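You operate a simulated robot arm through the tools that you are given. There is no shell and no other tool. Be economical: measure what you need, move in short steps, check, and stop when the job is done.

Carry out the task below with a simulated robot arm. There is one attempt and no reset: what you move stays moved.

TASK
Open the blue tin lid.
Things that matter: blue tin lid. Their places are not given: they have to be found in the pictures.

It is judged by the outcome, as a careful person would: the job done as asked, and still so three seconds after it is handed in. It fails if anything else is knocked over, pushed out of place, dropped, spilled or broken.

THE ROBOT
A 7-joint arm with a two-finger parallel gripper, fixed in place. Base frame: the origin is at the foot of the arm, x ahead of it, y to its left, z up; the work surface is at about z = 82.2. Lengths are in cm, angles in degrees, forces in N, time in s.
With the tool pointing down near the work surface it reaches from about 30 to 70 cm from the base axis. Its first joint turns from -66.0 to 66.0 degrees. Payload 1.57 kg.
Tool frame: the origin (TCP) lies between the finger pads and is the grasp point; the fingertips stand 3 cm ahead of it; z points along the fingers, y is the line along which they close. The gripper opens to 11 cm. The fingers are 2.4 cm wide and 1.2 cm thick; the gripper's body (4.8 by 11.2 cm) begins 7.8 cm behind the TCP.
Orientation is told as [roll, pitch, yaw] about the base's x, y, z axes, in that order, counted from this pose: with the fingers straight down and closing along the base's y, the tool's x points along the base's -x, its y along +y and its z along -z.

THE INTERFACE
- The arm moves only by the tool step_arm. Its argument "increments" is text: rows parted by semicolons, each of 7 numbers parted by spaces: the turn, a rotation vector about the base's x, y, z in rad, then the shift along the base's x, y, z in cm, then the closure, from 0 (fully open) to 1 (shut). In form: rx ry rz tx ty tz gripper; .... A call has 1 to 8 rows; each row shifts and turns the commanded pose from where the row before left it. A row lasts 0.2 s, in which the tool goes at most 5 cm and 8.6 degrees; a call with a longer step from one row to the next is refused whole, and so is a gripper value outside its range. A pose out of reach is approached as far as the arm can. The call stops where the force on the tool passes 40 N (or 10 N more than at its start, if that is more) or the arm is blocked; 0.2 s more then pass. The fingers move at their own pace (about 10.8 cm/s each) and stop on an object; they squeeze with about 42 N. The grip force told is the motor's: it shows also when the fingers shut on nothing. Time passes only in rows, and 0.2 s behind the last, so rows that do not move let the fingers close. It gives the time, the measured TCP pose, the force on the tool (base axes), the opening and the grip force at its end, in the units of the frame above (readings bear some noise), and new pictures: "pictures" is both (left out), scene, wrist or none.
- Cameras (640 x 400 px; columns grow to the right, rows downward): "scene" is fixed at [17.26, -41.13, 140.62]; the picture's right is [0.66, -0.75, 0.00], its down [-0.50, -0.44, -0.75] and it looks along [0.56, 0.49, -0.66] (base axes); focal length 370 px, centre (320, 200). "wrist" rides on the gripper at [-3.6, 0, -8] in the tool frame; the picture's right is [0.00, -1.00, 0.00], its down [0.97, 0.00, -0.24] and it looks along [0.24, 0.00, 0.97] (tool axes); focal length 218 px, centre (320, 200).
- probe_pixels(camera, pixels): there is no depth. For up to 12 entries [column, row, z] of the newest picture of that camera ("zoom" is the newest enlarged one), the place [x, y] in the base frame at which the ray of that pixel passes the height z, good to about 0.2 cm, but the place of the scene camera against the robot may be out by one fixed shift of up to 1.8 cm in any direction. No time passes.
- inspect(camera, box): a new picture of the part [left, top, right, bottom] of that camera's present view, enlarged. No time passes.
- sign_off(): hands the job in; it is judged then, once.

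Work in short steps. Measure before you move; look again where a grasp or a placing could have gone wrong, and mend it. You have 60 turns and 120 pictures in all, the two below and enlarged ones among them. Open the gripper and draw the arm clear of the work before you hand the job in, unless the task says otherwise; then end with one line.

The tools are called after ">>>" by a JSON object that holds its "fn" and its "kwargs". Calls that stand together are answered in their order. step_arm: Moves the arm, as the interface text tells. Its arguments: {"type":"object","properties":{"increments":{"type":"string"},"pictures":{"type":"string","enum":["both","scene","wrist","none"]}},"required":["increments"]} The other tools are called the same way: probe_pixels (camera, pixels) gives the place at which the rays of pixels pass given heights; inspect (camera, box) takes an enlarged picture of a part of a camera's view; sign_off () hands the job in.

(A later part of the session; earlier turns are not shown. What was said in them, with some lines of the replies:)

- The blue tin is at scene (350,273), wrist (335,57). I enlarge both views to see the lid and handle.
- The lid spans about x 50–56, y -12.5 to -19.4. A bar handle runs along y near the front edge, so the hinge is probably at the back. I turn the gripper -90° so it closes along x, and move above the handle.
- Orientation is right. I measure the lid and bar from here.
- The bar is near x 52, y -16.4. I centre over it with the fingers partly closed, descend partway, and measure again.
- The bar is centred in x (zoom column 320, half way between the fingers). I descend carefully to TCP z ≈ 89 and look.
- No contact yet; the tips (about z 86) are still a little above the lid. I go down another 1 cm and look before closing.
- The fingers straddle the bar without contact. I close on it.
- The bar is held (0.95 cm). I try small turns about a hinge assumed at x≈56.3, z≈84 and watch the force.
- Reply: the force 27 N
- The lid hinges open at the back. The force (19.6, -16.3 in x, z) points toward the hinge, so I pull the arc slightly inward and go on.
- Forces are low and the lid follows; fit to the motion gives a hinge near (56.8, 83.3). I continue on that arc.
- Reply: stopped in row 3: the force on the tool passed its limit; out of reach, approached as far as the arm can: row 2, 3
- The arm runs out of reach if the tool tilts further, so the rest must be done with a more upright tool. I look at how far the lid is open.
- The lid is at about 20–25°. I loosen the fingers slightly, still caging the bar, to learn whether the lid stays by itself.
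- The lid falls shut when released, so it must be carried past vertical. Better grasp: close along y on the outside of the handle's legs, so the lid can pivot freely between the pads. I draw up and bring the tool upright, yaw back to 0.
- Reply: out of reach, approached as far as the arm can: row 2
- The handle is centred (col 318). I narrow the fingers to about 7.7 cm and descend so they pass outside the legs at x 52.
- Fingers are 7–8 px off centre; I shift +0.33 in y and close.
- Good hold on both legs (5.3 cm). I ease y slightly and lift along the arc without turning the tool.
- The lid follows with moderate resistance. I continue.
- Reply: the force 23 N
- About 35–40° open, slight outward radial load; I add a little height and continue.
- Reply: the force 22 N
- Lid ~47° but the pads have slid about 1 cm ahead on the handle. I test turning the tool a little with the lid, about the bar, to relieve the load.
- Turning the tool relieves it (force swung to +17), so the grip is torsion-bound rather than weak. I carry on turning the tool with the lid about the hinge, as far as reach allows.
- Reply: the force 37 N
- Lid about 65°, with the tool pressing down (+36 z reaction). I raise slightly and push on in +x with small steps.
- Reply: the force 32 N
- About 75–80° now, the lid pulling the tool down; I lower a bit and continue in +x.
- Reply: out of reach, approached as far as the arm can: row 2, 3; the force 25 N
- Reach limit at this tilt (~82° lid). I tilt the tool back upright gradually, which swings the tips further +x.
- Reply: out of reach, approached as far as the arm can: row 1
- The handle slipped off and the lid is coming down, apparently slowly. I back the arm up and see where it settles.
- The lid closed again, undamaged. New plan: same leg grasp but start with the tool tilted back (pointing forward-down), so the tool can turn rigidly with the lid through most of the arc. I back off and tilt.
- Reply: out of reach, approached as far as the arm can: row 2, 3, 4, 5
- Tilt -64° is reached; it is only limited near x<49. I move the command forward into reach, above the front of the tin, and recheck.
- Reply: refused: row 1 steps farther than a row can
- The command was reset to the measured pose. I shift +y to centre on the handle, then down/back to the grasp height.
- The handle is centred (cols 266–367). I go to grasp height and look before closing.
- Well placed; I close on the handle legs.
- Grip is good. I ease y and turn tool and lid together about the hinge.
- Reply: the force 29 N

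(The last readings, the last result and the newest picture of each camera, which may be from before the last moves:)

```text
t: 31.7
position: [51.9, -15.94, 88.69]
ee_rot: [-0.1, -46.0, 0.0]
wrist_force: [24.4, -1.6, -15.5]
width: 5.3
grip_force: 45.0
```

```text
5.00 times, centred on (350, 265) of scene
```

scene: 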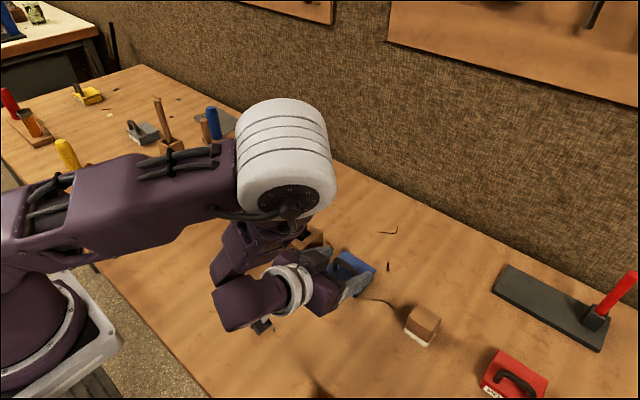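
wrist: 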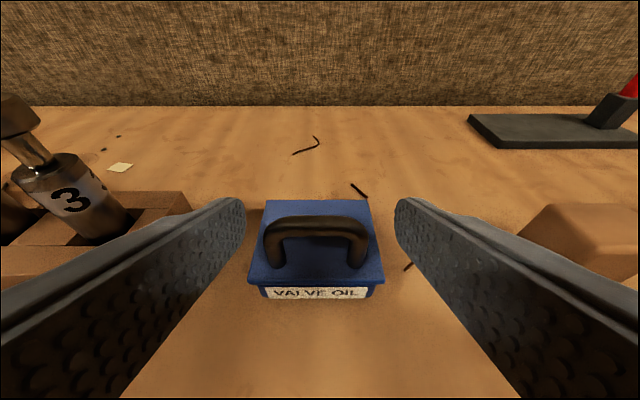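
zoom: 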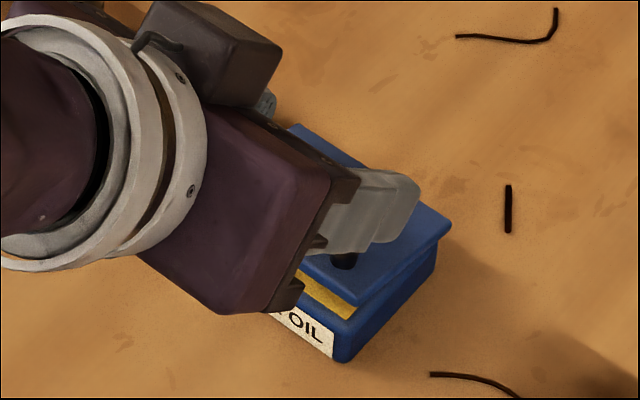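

Inward pull again (24, -15): I correct +0.2 in x and use a slightly lower/farther hinge estimate.

>>> {"fn": "step_arm", "kwargs": {"increments": "0 0 0 0.2 0 0 1;0 0.12 0 0.7 0 0.56 1;0 0.12 0 0.77 0 0.48 1;0 0 0 0 0 0 1", "pictures": "none"}}

>>> {"fn": "inspect", "kwargs": {"camera": "scene", "box": [300, 225, 400, 305]}}

```text
t: 32.7
position: [53.37, -15.91, 89.48]
ee_rot: [-0.1, -32.2, -0.2]
wrist_force: [-2.0, 1.4, 13.4]
width: 5.26
grip_force: 44.8
```

```text
5.00 times, centred on (350, 265) of scene
```

zoom: 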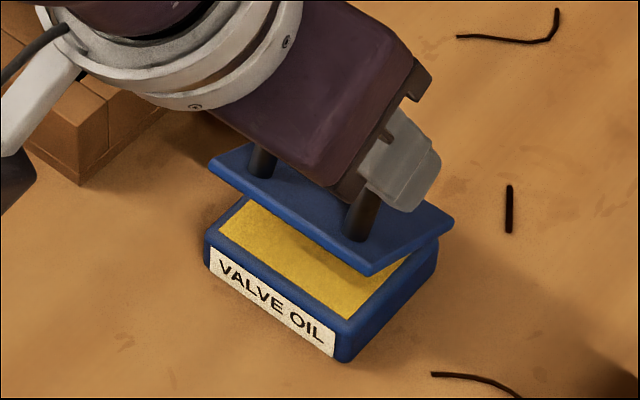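

Lid ~32°, forces fine. I continue the arc, slightly higher.

>>> {"fn": "step_arm", "kwargs": {"increments": "0 0.12 0 0.8 0 0.46 1;0 0.12 0 0.85 0 0.34 1;0 0 0 0 0 0 1", "pictures": "none"}}

>>> {"fn": "inspect", "kwargs": {"camera": "scene", "box": [300, 215, 400, 295]}}

```text
t: 33.5
position: [55.05, -15.95, 90.32]
ee_rot: [-0.1, -18.6, 0.0]
wrist_force: [15.2, -0.6, -6.9]
width: 5.29
grip_force: 45.1
```

```text
5.00 times, centred on (350, 255) of scene
```

zoom: 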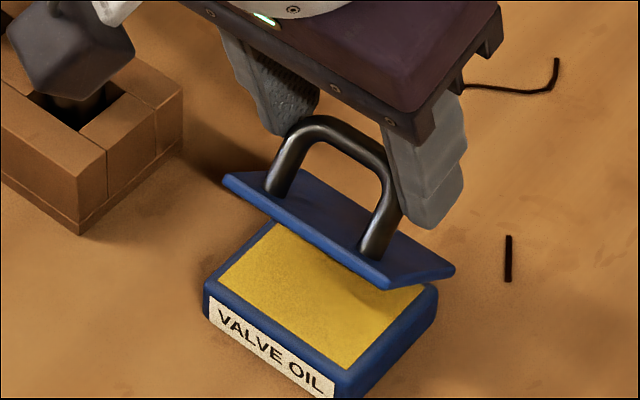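

About 47° with pads well centred. Continue.

>>> {"fn": "step_arm", "kwargs": {"increments": "0 0.12 0 0.95 0 0.15 1;0 0.12 0 0.93 0 0.07 1;0 0 0 0 0 0 1", "pictures": "none"}}

>>> {"fn": "inspect", "kwargs": {"camera": "scene", "box": [300, 215, 400, 295]}}

```text
t: 34.3
position: [56.94, -15.99, 90.73]
ee_rot: [-0.1, -4.9, 0.1]
wrist_force: [13.9, 2.4, 5.1]
width: 5.29
grip_force: 45.0
```

```text
5.00 times, centred on (350, 255) of scene
```

zoom: 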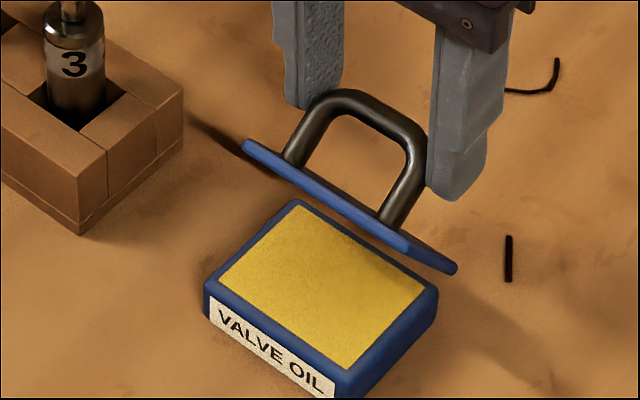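

About 63°. Two more turning rows.

>>> {"fn": "step_arm", "kwargs": {"increments": "0 0.12 0 0.95 0 -0.02 1;0 0.1 0 0.85 0 -0.13 1;0 0 0 0 0 0 1", "pictures": "none"}}

>>> {"fn": "inspect", "kwargs": {"camera": "scene", "box": [300, 215, 400, 295]}}

```text
t: 35.1
position: [58.77, -16.01, 90.69]
ee_rot: [-0.2, 7.7, -0.1]
wrist_force: [12.4, -6.3, 21.6]
width: 5.29
grip_force: 45.0
```

```text
5.00 times, centred on (350, 255) of scene
```

zoom: 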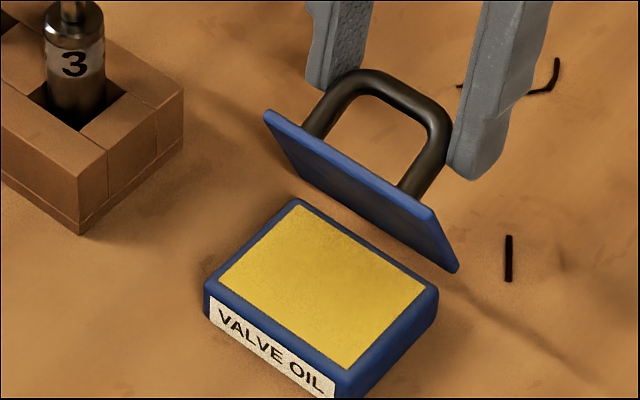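

About 85° now and still gripped. I continue over vertical with smaller tool turns.

>>> {"fn": "step_arm", "kwargs": {"increments": "0 0.06 0 0.75 0 -0.1 1;0 0.05 0 0.75 0 -0.25 1;0 0 0 0 0 0 1", "pictures": "none"}}

>>> {"fn": "inspect", "kwargs": {"camera": "scene", "box": [300, 215, 400, 295]}}

```text
t: 35.9
position: [60.05, -16.02, 90.12]
ee_rot: [-0.1, 14.5, -0.1]
wrist_force: [-9.8, -9.5, 19.8]
width: 5.29
grip_force: 45.1
```

```text
5.00 times, centred on (350, 255) of scene
```

zoom: 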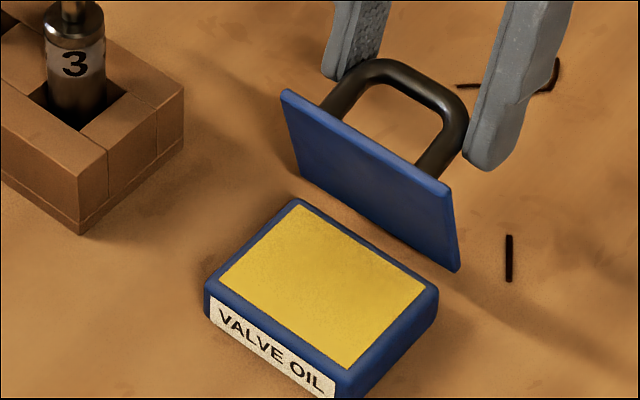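

The lid is close to vertical (~80–85°). I translate on in +x without turning, small steps.

>>> {"fn": "step_arm", "kwargs": {"increments": "0 0 0 0.35 0 0.05 1;0 0 0 0.4 0 -0.05 1;0 0 0 0 0 0 1", "pictures": "none"}}

>>> {"fn": "inspect", "kwargs": {"camera": "scene", "box": [300, 215, 400, 295]}}

>>> {"fn": "inspect", "kwargs": {"camera": "wrist", "box": [200, 100, 440, 400]}}

```text
t: 36.7
position: [60.69, -16.02, 89.96]
ee_rot: [0.0, 14.5, 0.0]
wrist_force: [-22.3, -16.4, -23.5]
width: 5.29
grip_force: 45.3
```

```text
5.00 times, centred on (350, 255) of scene
```

zoom: 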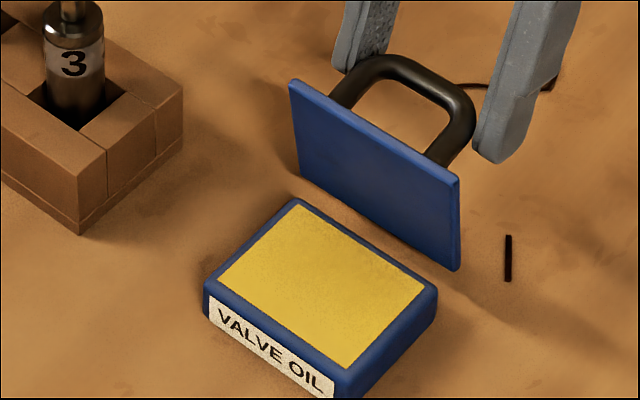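

```text
1.33 times, centred on (320, 250) of wrist
```

zoom: 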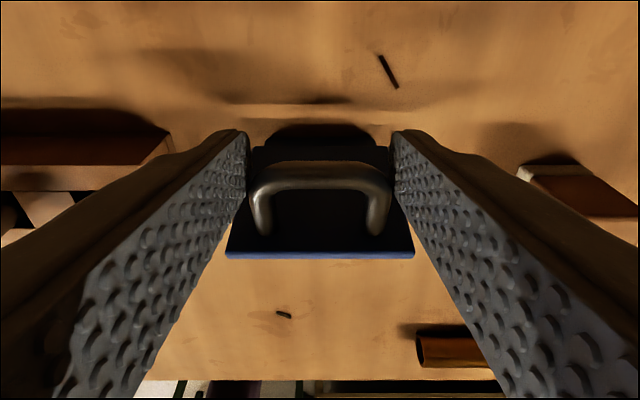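

Now about vertical (90°). The lid pulls down, so I follow the arc downwards: +x and -z.

>>> {"fn": "step_arm", "kwargs": {"increments": "0 0 0 0.3 0.05 -0.35 1;0 0 0 0.4 0 -0.28 1;0 0 0 0 0 0 1", "pictures": "none"}}

>>> {"fn": "inspect", "kwargs": {"camera": "scene", "box": [300, 215, 400, 295]}}

```text
t: 37.5
position: [61.63, -15.92, 89.6]
ee_rot: [-0.2, 13.9, -0.2]
wrist_force: [-8.6, -18.8, 20.1]
width: 5.31
grip_force: 45.2
```

```text
5.00 times, centred on (350, 255) of scene
```

zoom: 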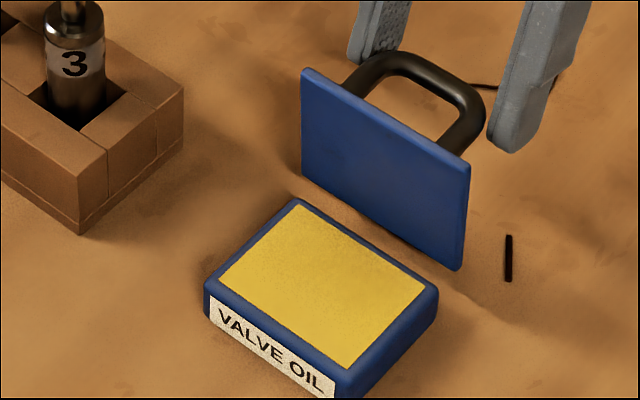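

Just past vertical. A bit further before releasing.

>>> {"fn": "step_arm", "kwargs": {"increments": "0 0 0 0.35 -0.1 -0.1 1;0 -0.04 0 0.4 0 -0.3 1;0 -0.03 0 0.4 0 -0.35 1;0 0 0 0 0 0 1", "pictures": "none"}}

>>> {"fn": "inspect", "kwargs": {"camera": "scene", "box": [300, 215, 400, 295]}}

```text
t: 38.5
position: [62.67, -15.91, 88.67]
ee_rot: [0.0, 10.4, 0.0]
wrist_force: [-15.5, -8.3, 8.7]
width: 5.28
grip_force: 45.2
```

```text
5.00 times, centred on (350, 255) of scene
```

zoom: 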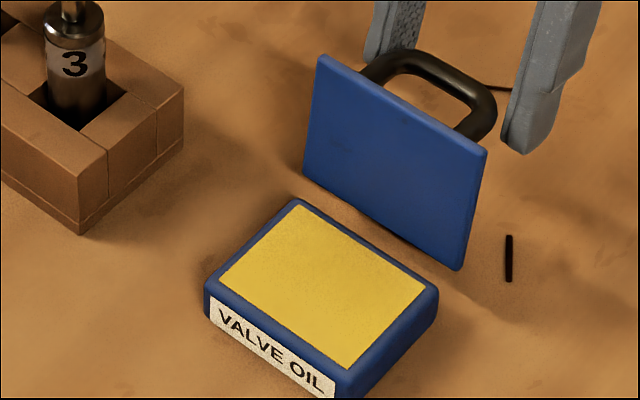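

About 105°, well past vertical. I open the fingers and watch.

>>> {"fn": "step_arm", "kwargs": {"increments": "0 0 0 0 0 0 0.2;0 0 0 0 0 0 0.2;0 0 0 0 0 0 0.2", "pictures": "scene"}}

>>> {"fn": "inspect", "kwargs": {"camera": "scene", "box": [300, 215, 400, 295]}}

```text
t: 39.3
position: [62.78, -15.94, 88.76]
ee_rot: [0.0, 10.3, 0.0]
wrist_force: [0.0, -0.6, 0.4]
width: 8.81
grip_force: 0.0
```

scene: 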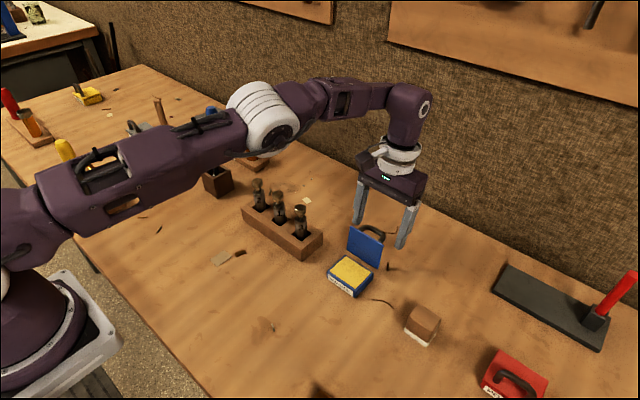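

```text
5.00 times, centred on (350, 255) of scene
```

zoom: 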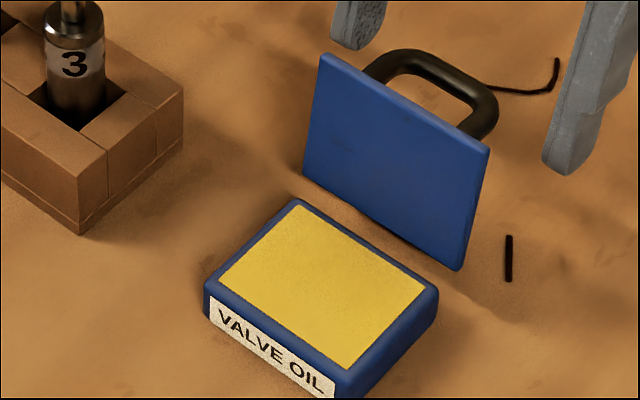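

The lid stays open by itself at its stop. I withdraw straight up and then away.

>>> {"fn": "step_arm", "kwargs": {"increments": "0 0 0 0 0 1.5 0.2;0 0 0 0 0 3 0.2;0 -0.08 0 0 0 4 0.2;0 -0.08 0 -1 0 4.5 0.2;0 0 0 -3 0 3 0.2;0 0 0 -4.5 0 1 0.2;0 0 0 -4.5 0 0 0.2;0 0 0 0 0 0 0.2", "pictures": "scene"}}

>>> {"fn": "inspect", "kwargs": {"camera": "scene", "box": [300, 215, 400, 295]}}

```text
t: 41.1
position: [49.5, -15.79, 105.58]
ee_rot: [-0.1, 1.0, -0.2]
wrist_force: [0.8, 0.0, -0.5]
width: 8.79
grip_force: 0.2
```

scene: 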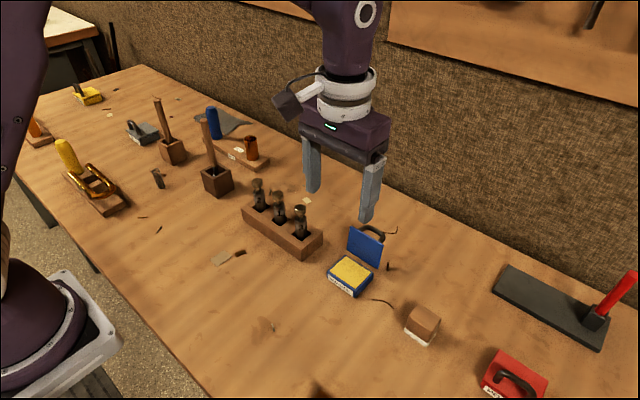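

```text
5.00 times, centred on (350, 255) of scene
```

zoom: 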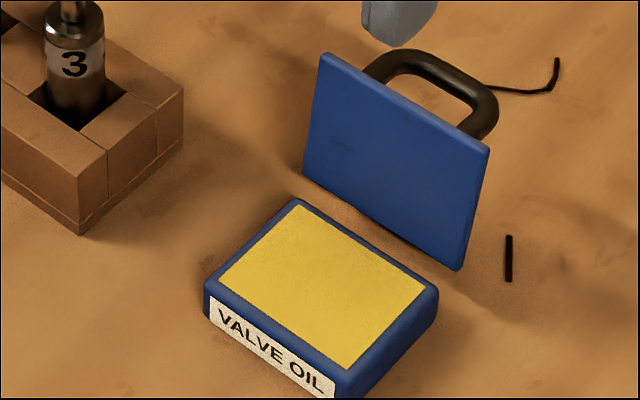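

The lid has stayed open and unchanged for nearly 2 s since release. The arm is clear and everything else is in place, so I hand in.

>>> {"fn": "sign_off", "kwargs": {}}

```text
The job is handed in.
```

The blue tin's lid is open at about 105° and stays there on its own. The tin and everything around it are still in place. The first two tries let the lid fall shut before the third held.
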